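You operate a simulated robot arm through the tools that you are given. There is no shell and no other tool. Be economical: measure what you need, move in short steps, check, and stop when the job is done.

Carry out the task below with a simulated robot arm. There is one attempt and no reset: what you move stays moved.

TASK
Stack the job block labelled "Heat 3" from the top of the yellow table on top of the job block marked "Heat 1".
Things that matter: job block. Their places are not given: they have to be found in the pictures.

It is judged by the outcome, as a careful person would: the job done as asked, and still so three seconds after it is handed in. It fails if anything else is knocked over, pushed out of place, dropped, spilled or broken.

THE ROBOT
A 7-joint arm with a two-finger parallel gripper, fixed in place. Base frame: the origin is at the foot of the arm, x ahead of it, y to its left, z up; the work surface is at about z = 0. Lengths are in mm, angles in degrees, forces in N, time in s.
With the tool pointing down near the work surface it reaches from about 240 to 620 mm from the base axis. Its first joint turns from -66.0 to 66.0 degrees. Payload 2.6 kg.
Tool frame: the origin (TCP) lies between the finger pads and is the grasp point; the fingertips stand 30 mm ahead of it; z points along the fingers, y is the line along which they close. The gripper opens to 94 mm. The fingers are 28 mm wide and 10 mm thick; the gripper's body (50 by 96 mm) begins 55 mm behind the TCP.
Orientation is told as [roll, pitch, yaw] about the base's x, y, z axes, in that order, counted from this pose: with the fingers straight down and closing along the base's y, the tool's x points along the base's -x, its y along +y and its z along -z.

THE INTERFACE
- The arm moves only by the tool jog_arm. Its argument "increments" is a list of rows, each a list of 7 numbers: the turn, a rotation vector about the base's x, y, z in degrees, then the shift along the base's x, y, z in m, then the finger opening in m, from 0 to 0.094. In form: [[wx, wy, wz, x, y, z, claw], ...]. A call has 1 to 20 rows; each row shifts and turns the commanded pose from where the row before left it. A row lasts 0.2 s, in which the tool goes at most 50 mm and 8.6 degrees; a call with a longer step from one row to the next is refused whole, and so is a gripper value outside its range. A pose out of reach is approached as far as the arm can. The call stops where the force on the tool passes 40 N (or 10 N more than at its start, if that is more) or the arm is blocked; 0.2 s more then pass. The fingers move at their own pace (about 72 mm/s each) and stop on an object; they squeeze with about 33 N. The grip force told is the motor's: it shows also when the fingers shut on nothing. Time passes only in rows, and 0.2 s behind the last, so rows that do not move let the fingers close. It gives the time, the measured TCP pose, the force on the tool (base axes), the opening and the grip force at its end, in the units of the frame above (readings bear some noise), and new pictures: "pictures" is both (left out), scene, wrist or none.
- Cameras (640 x 400 px; columns grow to the right, rows downward): "scene" is fixed at [11.4, 417.6, 588]; the picture's right is [-0.91, -0.40, 0.00], its down [-0.18, 0.41, -0.89] and it looks along [0.36, -0.82, -0.45] (base axes); focal length 351 px, centre (320, 200). "wrist" rides on the gripper at [-37, 0, -58] in the tool frame; the picture's right is [0.00, -1.00, 0.00], its down [0.97, 0.00, -0.24] and it looks along [0.24, 0.00, 0.97] (tool axes); focal length 218 px, centre (320, 200).
- measure_at(camera, pixels): for up to 12 pixels [column, row] of the newest picture of that camera ("zoom" is the newest enlarged one), the place [x, y, z] in the base frame of the surface seen there, good to about 2 mm, but the place of the scene camera against the robot may be out by one fixed shift of up to 18 mm in any direction. No time passes.
- zoom(camera, box): a new picture of the part [left, top, right, bottom] of that camera's present view, enlarged. No time passes.
- sign_off(): hands the job in; it is judged then, once.

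Work in short steps. Measure before you move; look again where a grasp or a placing could have gone wrong, and mend it. You have 60 turns and 120 pictures in all, the two below and enlarged ones among them. Open the gripper and draw the arm clear of the work before you hand the job in, unless the task says otherwise; then end with one line.

The tools are called after ">>>" as a command line: name --pt "numbers of a row" for each row, then --argument value for the rest, lists and objects as JSON in quotes. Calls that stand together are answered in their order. jog_arm: Moves the arm, as the interface text tells. Its arguments: {"type":"object","properties":{"increments":{"type":"array","items":{"type":"array","items":{"type":"number"}}},"pictures":{"type":"string","enum":["both","scene","wrist","none"]}},"required":["increments"]} The other tools are called the same way: measure_at (camera, pixels) gives the place of the surface under pixels of a picture; zoom (camera, box) takes an enlarged picture of a part of a camera's view; sign_off () hands the job in.

At the start:

```text
time_s: 0.0
tcp_pos: [425.0, -233.6, 257.8]
ee_rot: [0.1, -0.2, -0.1]
ft_force: [0.5, -0.2, 0.3]
finger_gap: 94.3
grasp_force: 0.1
```

scene: 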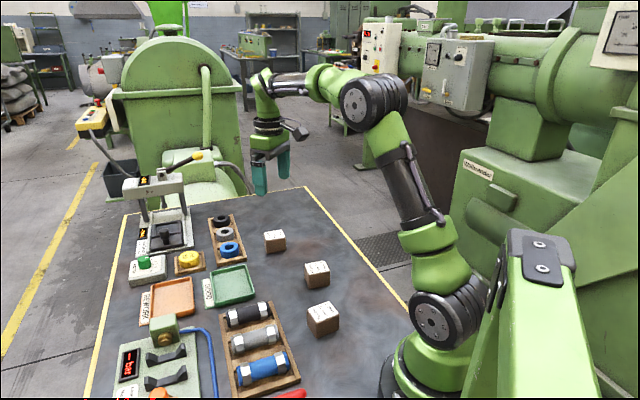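
wrist: 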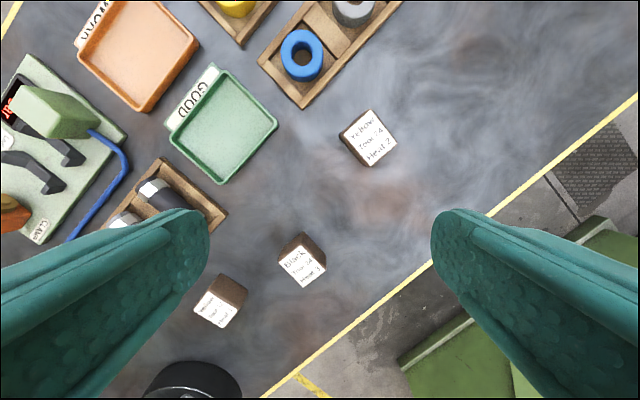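

Three blocks are visible; I zoom in on their labels to read them.

>>> zoom --camera "wrist" --box '[180, 220, 340, 340]'

>>> zoom --camera "wrist" --box '[320, 90, 420, 180]'

>>> zoom --camera "scene" --box '[250, 220, 360, 345]'

>>> measure_at --camera "wrist" --pixels '[[302, 266], [219, 308], [370, 144], [283, 263], [304, 287], [326, 270], [303, 246], [205, 292], [193, 312], [224, 328], [236, 306], [340, 210]]'

```text
3.33 times, centred on (260, 280) of wrist
```

zoom: 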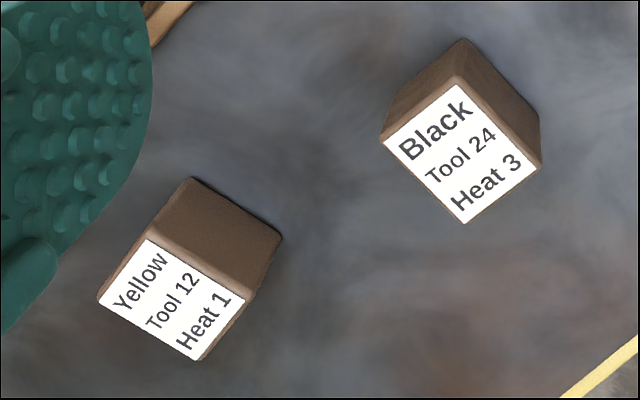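

```text
4.44 times, centred on (370, 135) of wrist
```

zoom: 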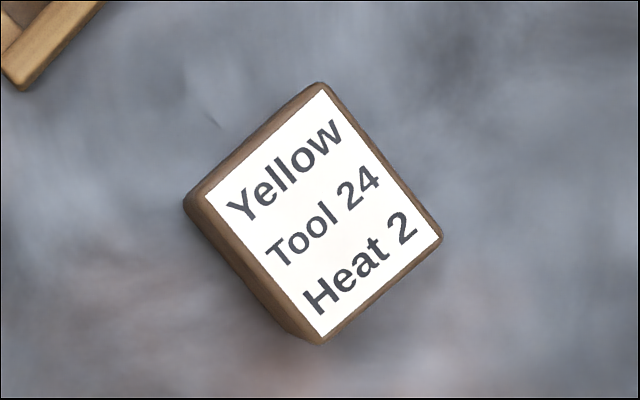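

```text
3.20 times, centred on (305, 282) of scene
```

zoom: 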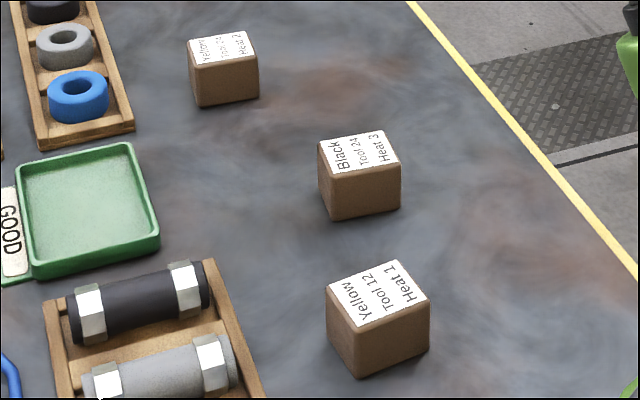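

```text
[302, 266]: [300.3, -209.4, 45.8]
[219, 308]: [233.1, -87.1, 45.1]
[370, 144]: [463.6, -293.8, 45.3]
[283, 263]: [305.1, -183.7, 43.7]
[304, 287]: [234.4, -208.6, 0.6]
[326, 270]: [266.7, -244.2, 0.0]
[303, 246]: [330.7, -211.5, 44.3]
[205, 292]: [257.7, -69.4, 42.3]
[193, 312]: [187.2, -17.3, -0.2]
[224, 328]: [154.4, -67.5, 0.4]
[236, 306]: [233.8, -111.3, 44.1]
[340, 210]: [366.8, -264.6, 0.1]
```

Heat 3 is centred near (300, -209) with edges at about 41°, and Heat 1 is near (230, -82) with edges at about 50°; both tops are at z≈45. I move above Heat 3, turning the yaw by -49° with the gripper open.

>>> jog_arm --pt "0 0 -7 -0.018 0.0035 -0.012 0.094" --pt "0 0 -7 -0.018 0.0035 -0.012 0.094" --pt "0 0 -7 -0.018 0.0035 -0.012 0.094" --pt "0 0 -7 -0.018 0.0035 -0.012 0.094" --pt "0 0 -7 -0.018 0.0035 -0.012 0.094" --pt "0 0 -7 -0.018 0.0035 -0.012 0.094" --pt "0 0 -7 -0.017 0.003 -0.012 0.094" --pt "0 0 0 0 0 0 0.094"

```text
time_s: 1.8
tcp_pos: [297.2, -208.0, 173.2]
ee_rot: [0.0, -0.1, -49.1]
ft_force: [-0.1, -0.2, 0.1]
finger_gap: 94.1
grasp_force: 0.0
```

scene: 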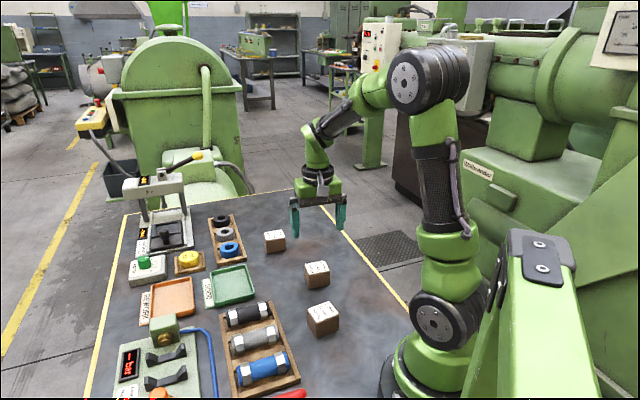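
wrist: 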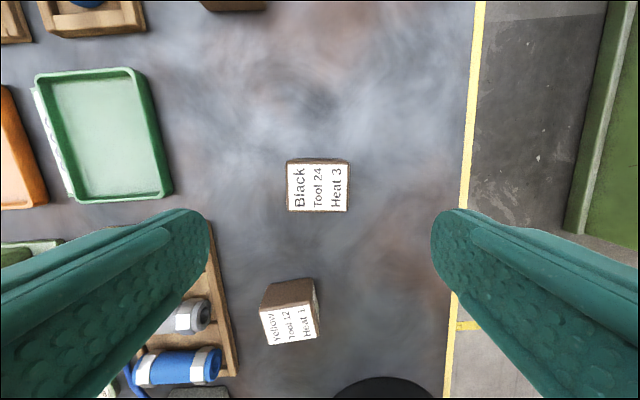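

The block is nearly aligned under the gripper at about (318,185). I measure its edges and Heat 1's corners to refine.

>>> measure_at --camera "wrist" --pixels '[[290, 166], [346, 168], [346, 208], [290, 208], [318, 187], [264, 316], [313, 308], [317, 338], [271, 343], [291, 326]]'

>>> zoom --camera "wrist" --box '[240, 145, 400, 245]'

>>> zoom --camera "wrist" --box '[210, 260, 370, 360]'

```text
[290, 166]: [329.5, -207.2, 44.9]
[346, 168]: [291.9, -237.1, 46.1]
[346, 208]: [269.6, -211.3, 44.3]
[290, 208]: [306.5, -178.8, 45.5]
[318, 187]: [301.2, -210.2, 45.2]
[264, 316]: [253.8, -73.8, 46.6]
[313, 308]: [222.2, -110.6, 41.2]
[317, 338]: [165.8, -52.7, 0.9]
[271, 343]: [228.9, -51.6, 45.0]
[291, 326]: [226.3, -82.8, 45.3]
```

```text
4.00 times, centred on (320, 195) of wrist
```

zoom: 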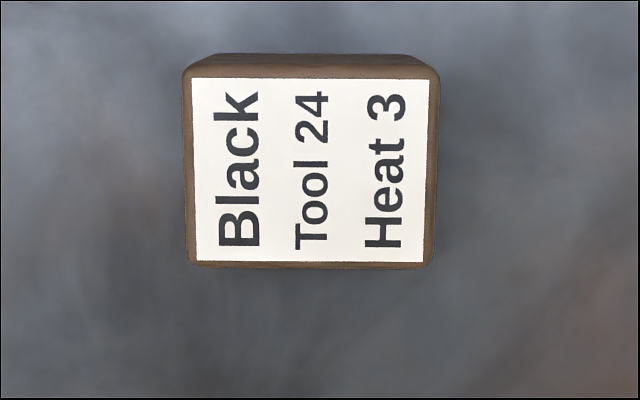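

```text
4.00 times, centred on (290, 310) of wrist
```

zoom: 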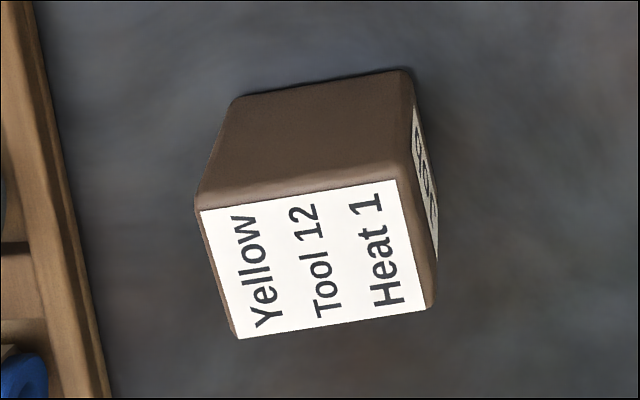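

Heat 3 is aligned with the fingers, its centre at about (300, -208.6). I descend to TCP z≈36, which puts the fingertips about 6 mm above the table.

>>> jog_arm --pt "0 0 0 0.0029 -0.0007 -0.02 0.094" --pt "0 0 0 0 0 -0.03 0.094" --pt "0 0 0 0 0 -0.03 0.094" --pt "0 0 0 0 0 -0.025 0.094" --pt "0 0 0 0 0 -0.02 0.094" --pt "0 0 0 0 0 -0.011 0.094" --pt "0 0 0 0 0 0 0.094"

```text
time_s: 3.4
tcp_pos: [302.1, -210.8, 36.3]
ee_rot: [0.0, 0.0, -49.1]
ft_force: [-0.4, -1.0, 0.2]
finger_gap: 94.0
grasp_force: 0.1
```

scene: 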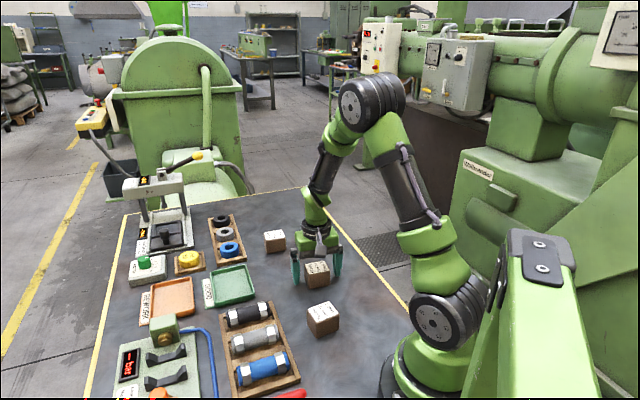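
wrist: 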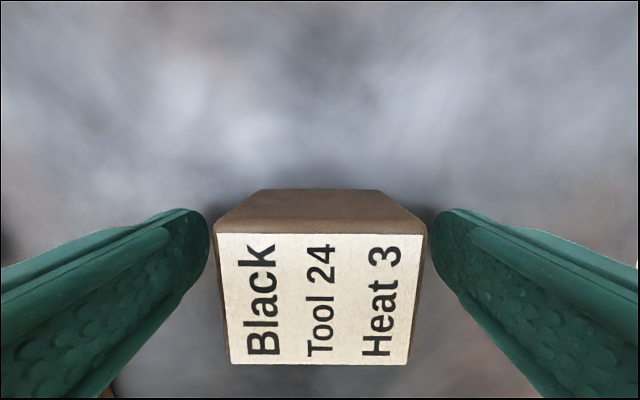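

The fingers straddle the block. It sits about 3.5 mm off along the tool x, so I correct that and close.

>>> jog_arm --pt "0 0 0 -0.0023 0.0026 0 0.094" --pt "0 0 0 0 0 0 0.05" --pt "0 0 0 0 0 0 0.03" --pt "0 0 0 0 0 0 0.03" --pt "0 0 0 0 0 0 0.03" --pictures "wrist"

```text
time_s: 4.6
tcp_pos: [300.8, -208.9, 36.6]
ee_rot: [0.0, -0.1, -49.0]
ft_force: [-0.4, -0.6, -0.5]
finger_gap: 59.9
grasp_force: 33.1
```

wrist: 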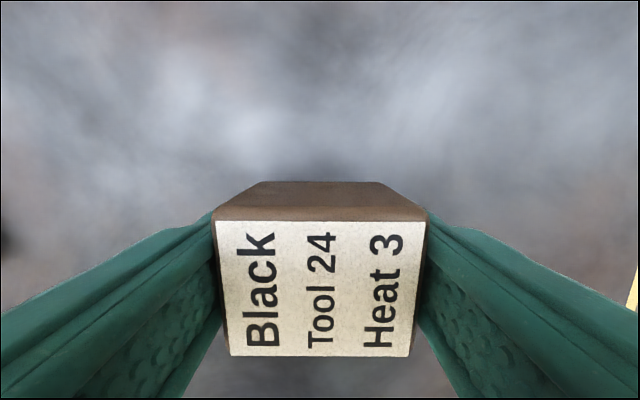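

Gripped at a 60 mm gap with 33 N. I lift straight up.

>>> jog_arm --pt "0 0 0 0 0 0.01 0.03" --pt "0 0 0 0 0 0.02 0.03" --pt "0 0 0 0 0 0.03 0.03" --pt "0 0 0 0 0 0.03 0.03" --pt "0 0 0 0 0 0.01 0.03" --pt "0 0 0 0 0 0 0.03"

```text
time_s: 6.0
tcp_pos: [299.6, -207.0, 138.1]
ee_rot: [0.1, -0.1, -49.0]
ft_force: [0.3, 0.9, -0.9]
finger_gap: 59.8
grasp_force: 33.2
```

scene: 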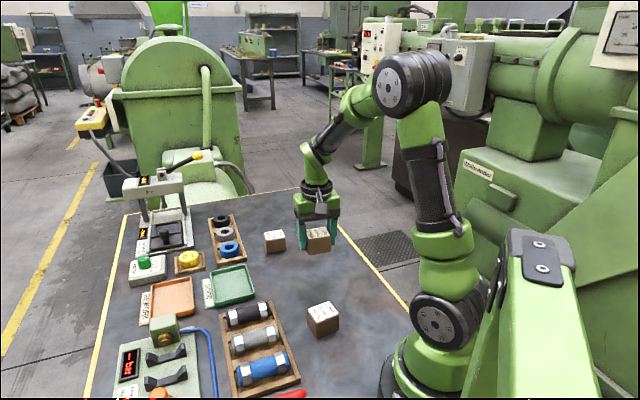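
wrist: 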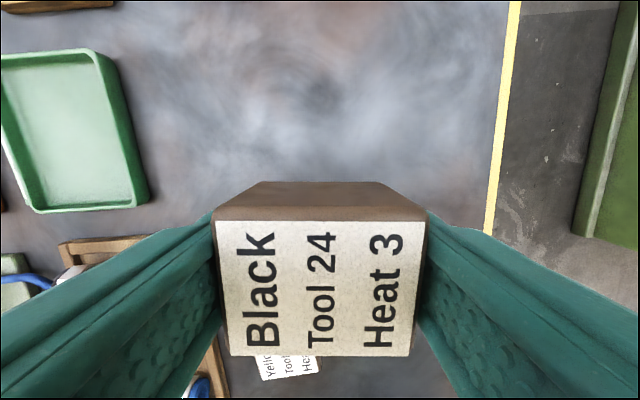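

The block is held level. I carry it over Heat 1 at this height, with +10° of yaw.

>>> jog_arm --pt "0 0 2 -0.012 0.021 0 0.03" --pt "0 0 2 -0.012 0.021 0 0.03" --pt "0 0 2 -0.012 0.021 0 0.03" --pt "0 0 2 -0.012 0.021 0 0.03" --pt "0 0 2 -0.012 0.022 0 0.03" --pt "0 0 0 -0.011 0.022 0 0.03" --pt "0 0 0 0 0 0 0.03" --pt "0 0 0 0 0 0 0.03"

```text
time_s: 7.8
tcp_pos: [228.1, -79.7, 137.7]
ee_rot: [0.1, 0.0, -39.0]
ft_force: [0.4, -0.1, -1.1]
finger_gap: 59.8
grasp_force: 32.9
```

scene: 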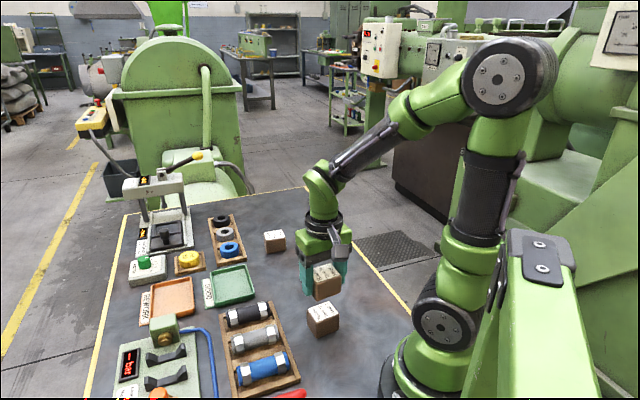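
wrist: 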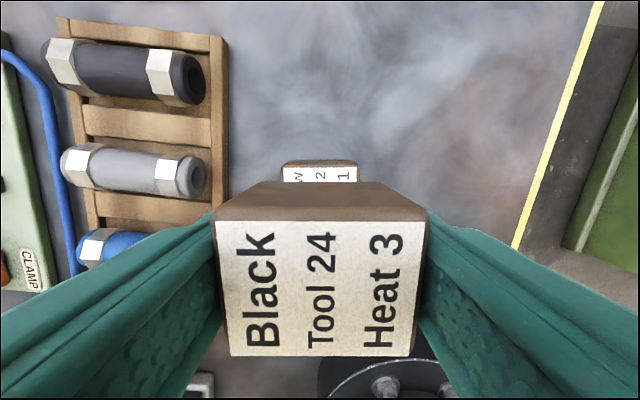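

Heat 1 lines up under the held block. I zoom in to check the far edge and the side edges.

>>> zoom --camera "wrist" --box '[240, 140, 400, 240]'

>>> zoom --camera "scene" --box '[270, 240, 390, 350]'

>>> measure_at --camera "wrist" --pixels '[[286, 171], [320, 171], [355, 171], [320, 175], [320, 290]]'

```text
4.00 times, centred on (320, 190) of wrist
```

zoom: 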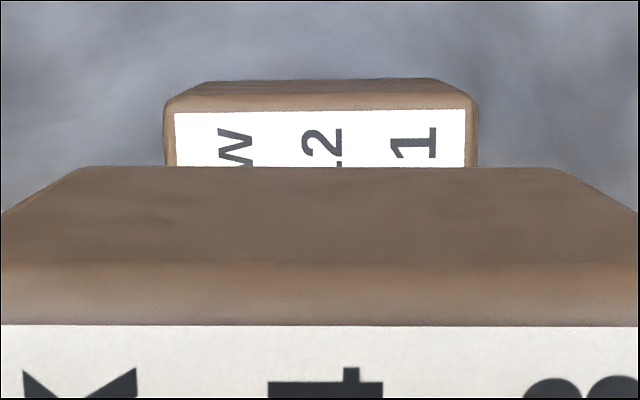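

```text
3.64 times, centred on (330, 295) of scene
```

zoom: 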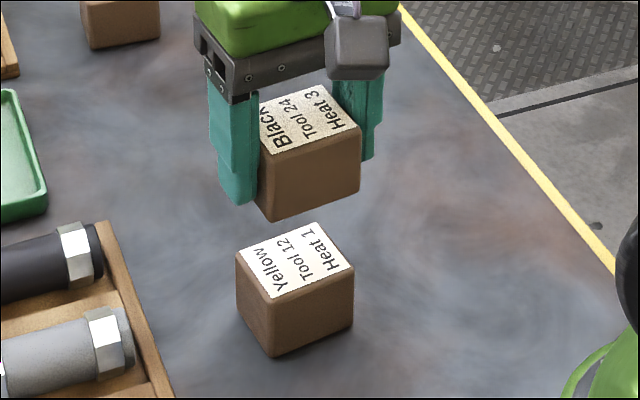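

```text
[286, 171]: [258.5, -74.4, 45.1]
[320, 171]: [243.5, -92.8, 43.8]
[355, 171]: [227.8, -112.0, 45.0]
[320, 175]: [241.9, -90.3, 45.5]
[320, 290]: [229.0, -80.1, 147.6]
```

Laterally it is centred; it needs about 2.6 mm away from the base and 0.8° of yaw. I apply that and go down to about 5 mm above contact.

>>> jog_arm --pt "0 0 0.8 0.002 -0.0016 0 0.03" --pt "0 0 0 0 0 -0.02 0.03" --pt "0 0 0 0 0 -0.02 0.03" --pt "0 0 0 0 0 -0.01 0.03" --pt "0 0 0 0 0 0 0.03" --pt "0 0 0 0 0 0 0.03"

>>> zoom --camera "scene" --box '[270, 240, 390, 350]'

```text
time_s: 9.2
tcp_pos: [230.9, -81.5, 86.6]
ee_rot: [0.0, -0.1, -38.2]
ft_force: [0.6, 0.4, -1.9]
finger_gap: 59.9
grasp_force: 33.0
```

scene: 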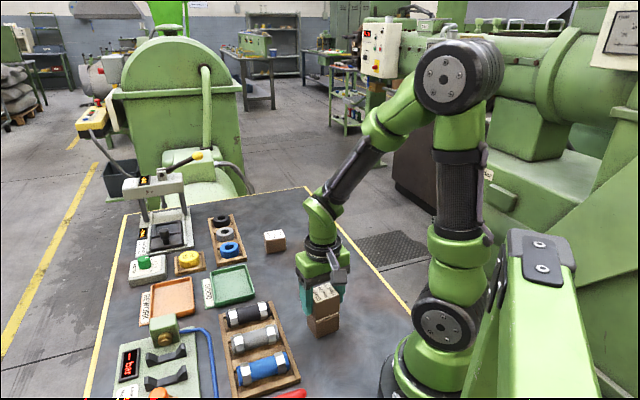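
wrist: 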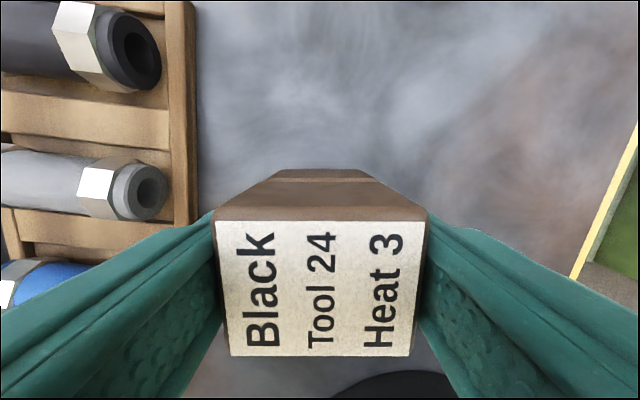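

```text
3.64 times, centred on (330, 295) of scene
```

zoom: 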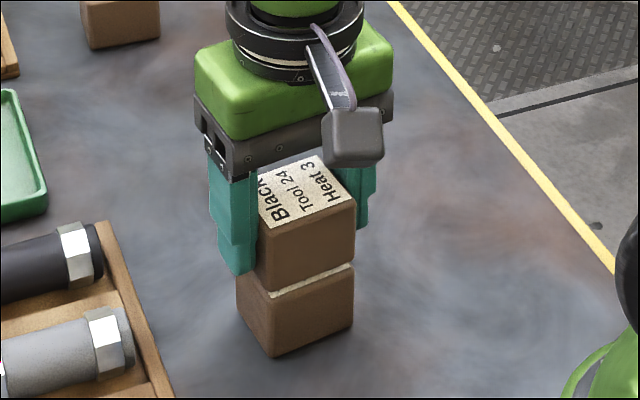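

The alignment looks good, with a few mm of gap left. I lower in small steps and watch the force.

>>> jog_arm --pt "0 0 0 0 0 -0.002 0.03" --pt "0 0 0 0 0 -0.001 0.03" --pt "0 0 0 0 0 -0.001 0.03" --pt "0 0 0 0 0 0 0.03" --pictures "none"

>>> zoom --camera "scene" --box '[290, 270, 370, 340]'

```text
time_s: 10.2
tcp_pos: [231.9, -80.4, 84.4]
ee_rot: [0.0, -0.2, -38.2]
ft_force: [-0.4, 0.1, -0.8]
finger_gap: 59.7
grasp_force: 32.8
```

```text
5.71 times, centred on (330, 305) of scene
```

zoom: 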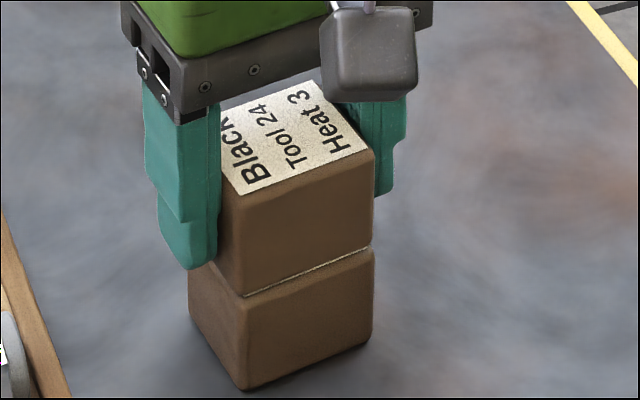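

A sliver of gap remains, so I continue down in 1 mm steps.

>>> jog_arm --pt "0 0 0 0 0 -0.001 0.03" --pt "0 0 0 0 0 0 0.03" --pt "0 0 0 0 0 -0.001 0.03" --pt "0 0 0 0 0 0 0.03" --pictures "none"

>>> zoom --camera "scene" --box '[290, 270, 370, 340]'

```text
time_s: 11.2
tcp_pos: [232.7, -80.6, 81.3]
ee_rot: [0.0, 0.0, -38.2]
ft_force: [-4.2, 1.5, 9.8]
finger_gap: 59.9
grasp_force: 33.3
```

```text
5.71 times, centred on (330, 305) of scene
```

zoom: 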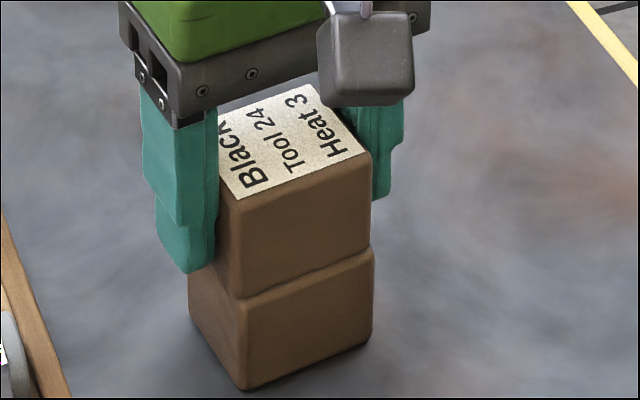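

In contact at about 10 N with the blocks well aligned. I ease off 0.5 mm and open the fingers gradually.

>>> jog_arm --pt "0 0 0 0 0 0.0005 0.03" --pt "0 0 0 0 0 0 0.062" --pt "0 0 0 0 0 0 0.07" --pt "0 0 0 0 0 0 0.085" --pt "0 0 0 0 0 0 0.085"

```text
time_s: 12.4
tcp_pos: [232.0, -80.7, 81.5]
ee_rot: [0.0, -0.1, -38.2]
ft_force: [0.9, 0.1, 0.4]
finger_gap: 85.0
grasp_force: 0.1
```

scene: 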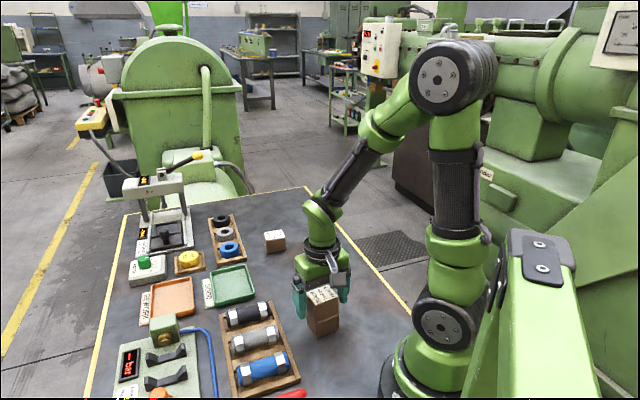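
wrist: 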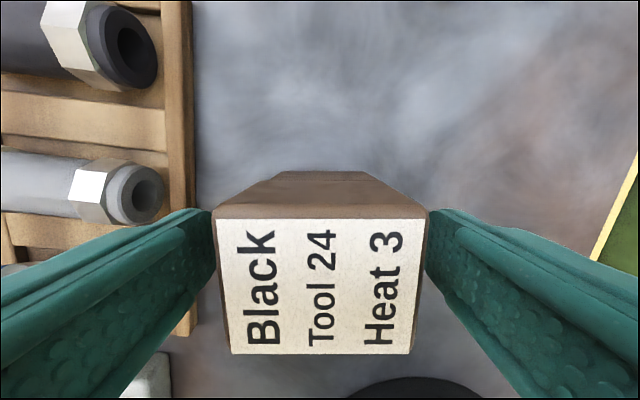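

Released and stable. I raise straight up, then move away.

>>> jog_arm --pt "0 0 0 0 0 0.01 0.085" --pt "0 0 0 0 0 0.02 0.085" --pt "0 0 0 0 0 0.03 0.085" --pt "0 0 0 0 0 0.03 0.085" --pt "0 0 0 0 0 0.03 0.085" --pt "0 0 0 0.02 -0.02 0.02 0.085" --pt "0 0 0 0.03 -0.03 0 0.085" --pt "0 0 0 0.03 -0.03 0 0.085" --pt "0 0 0 0.02 -0.03 0 0.085" --pt "0 0 0 0 0 0 0.085"

>>> zoom --camera "scene" --box '[270, 240, 390, 350]'

```text
time_s: 14.6
tcp_pos: [331.3, -191.8, 223.3]
ee_rot: [0.0, -0.1, -38.2]
ft_force: [-0.6, -0.1, -0.4]
finger_gap: 85.0
grasp_force: 0.0
```

scene: 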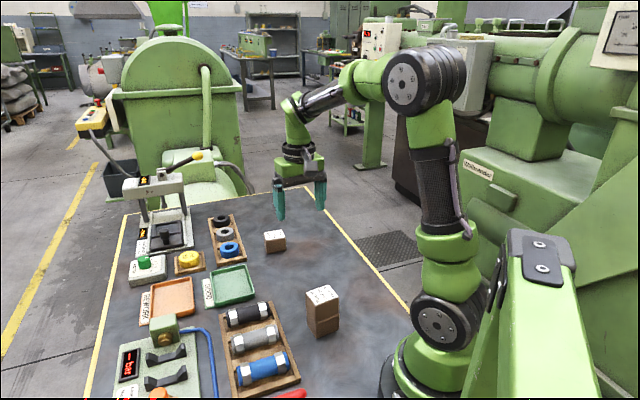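
wrist: 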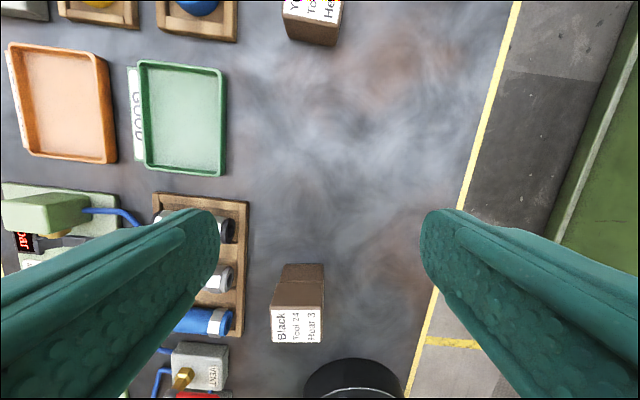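

```text
3.64 times, centred on (330, 295) of scene
```

zoom: 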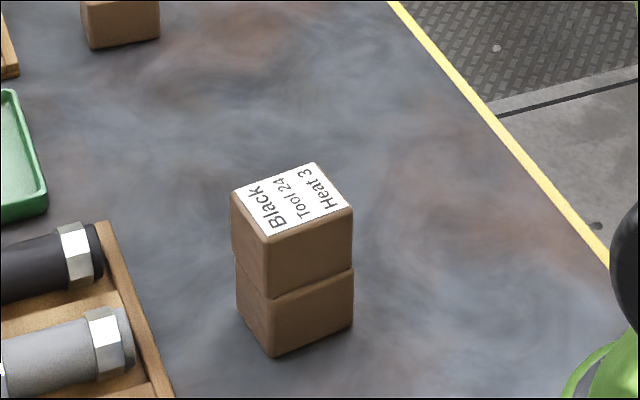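

The stack is square and steady, and the arm is clear, so I hand in.

>>> sign_off

```text
The job is handed in.
```

The Heat 3 block is stacked squarely on the Heat 1 block, the gripper is open and the arm is clear; nothing else was moved.
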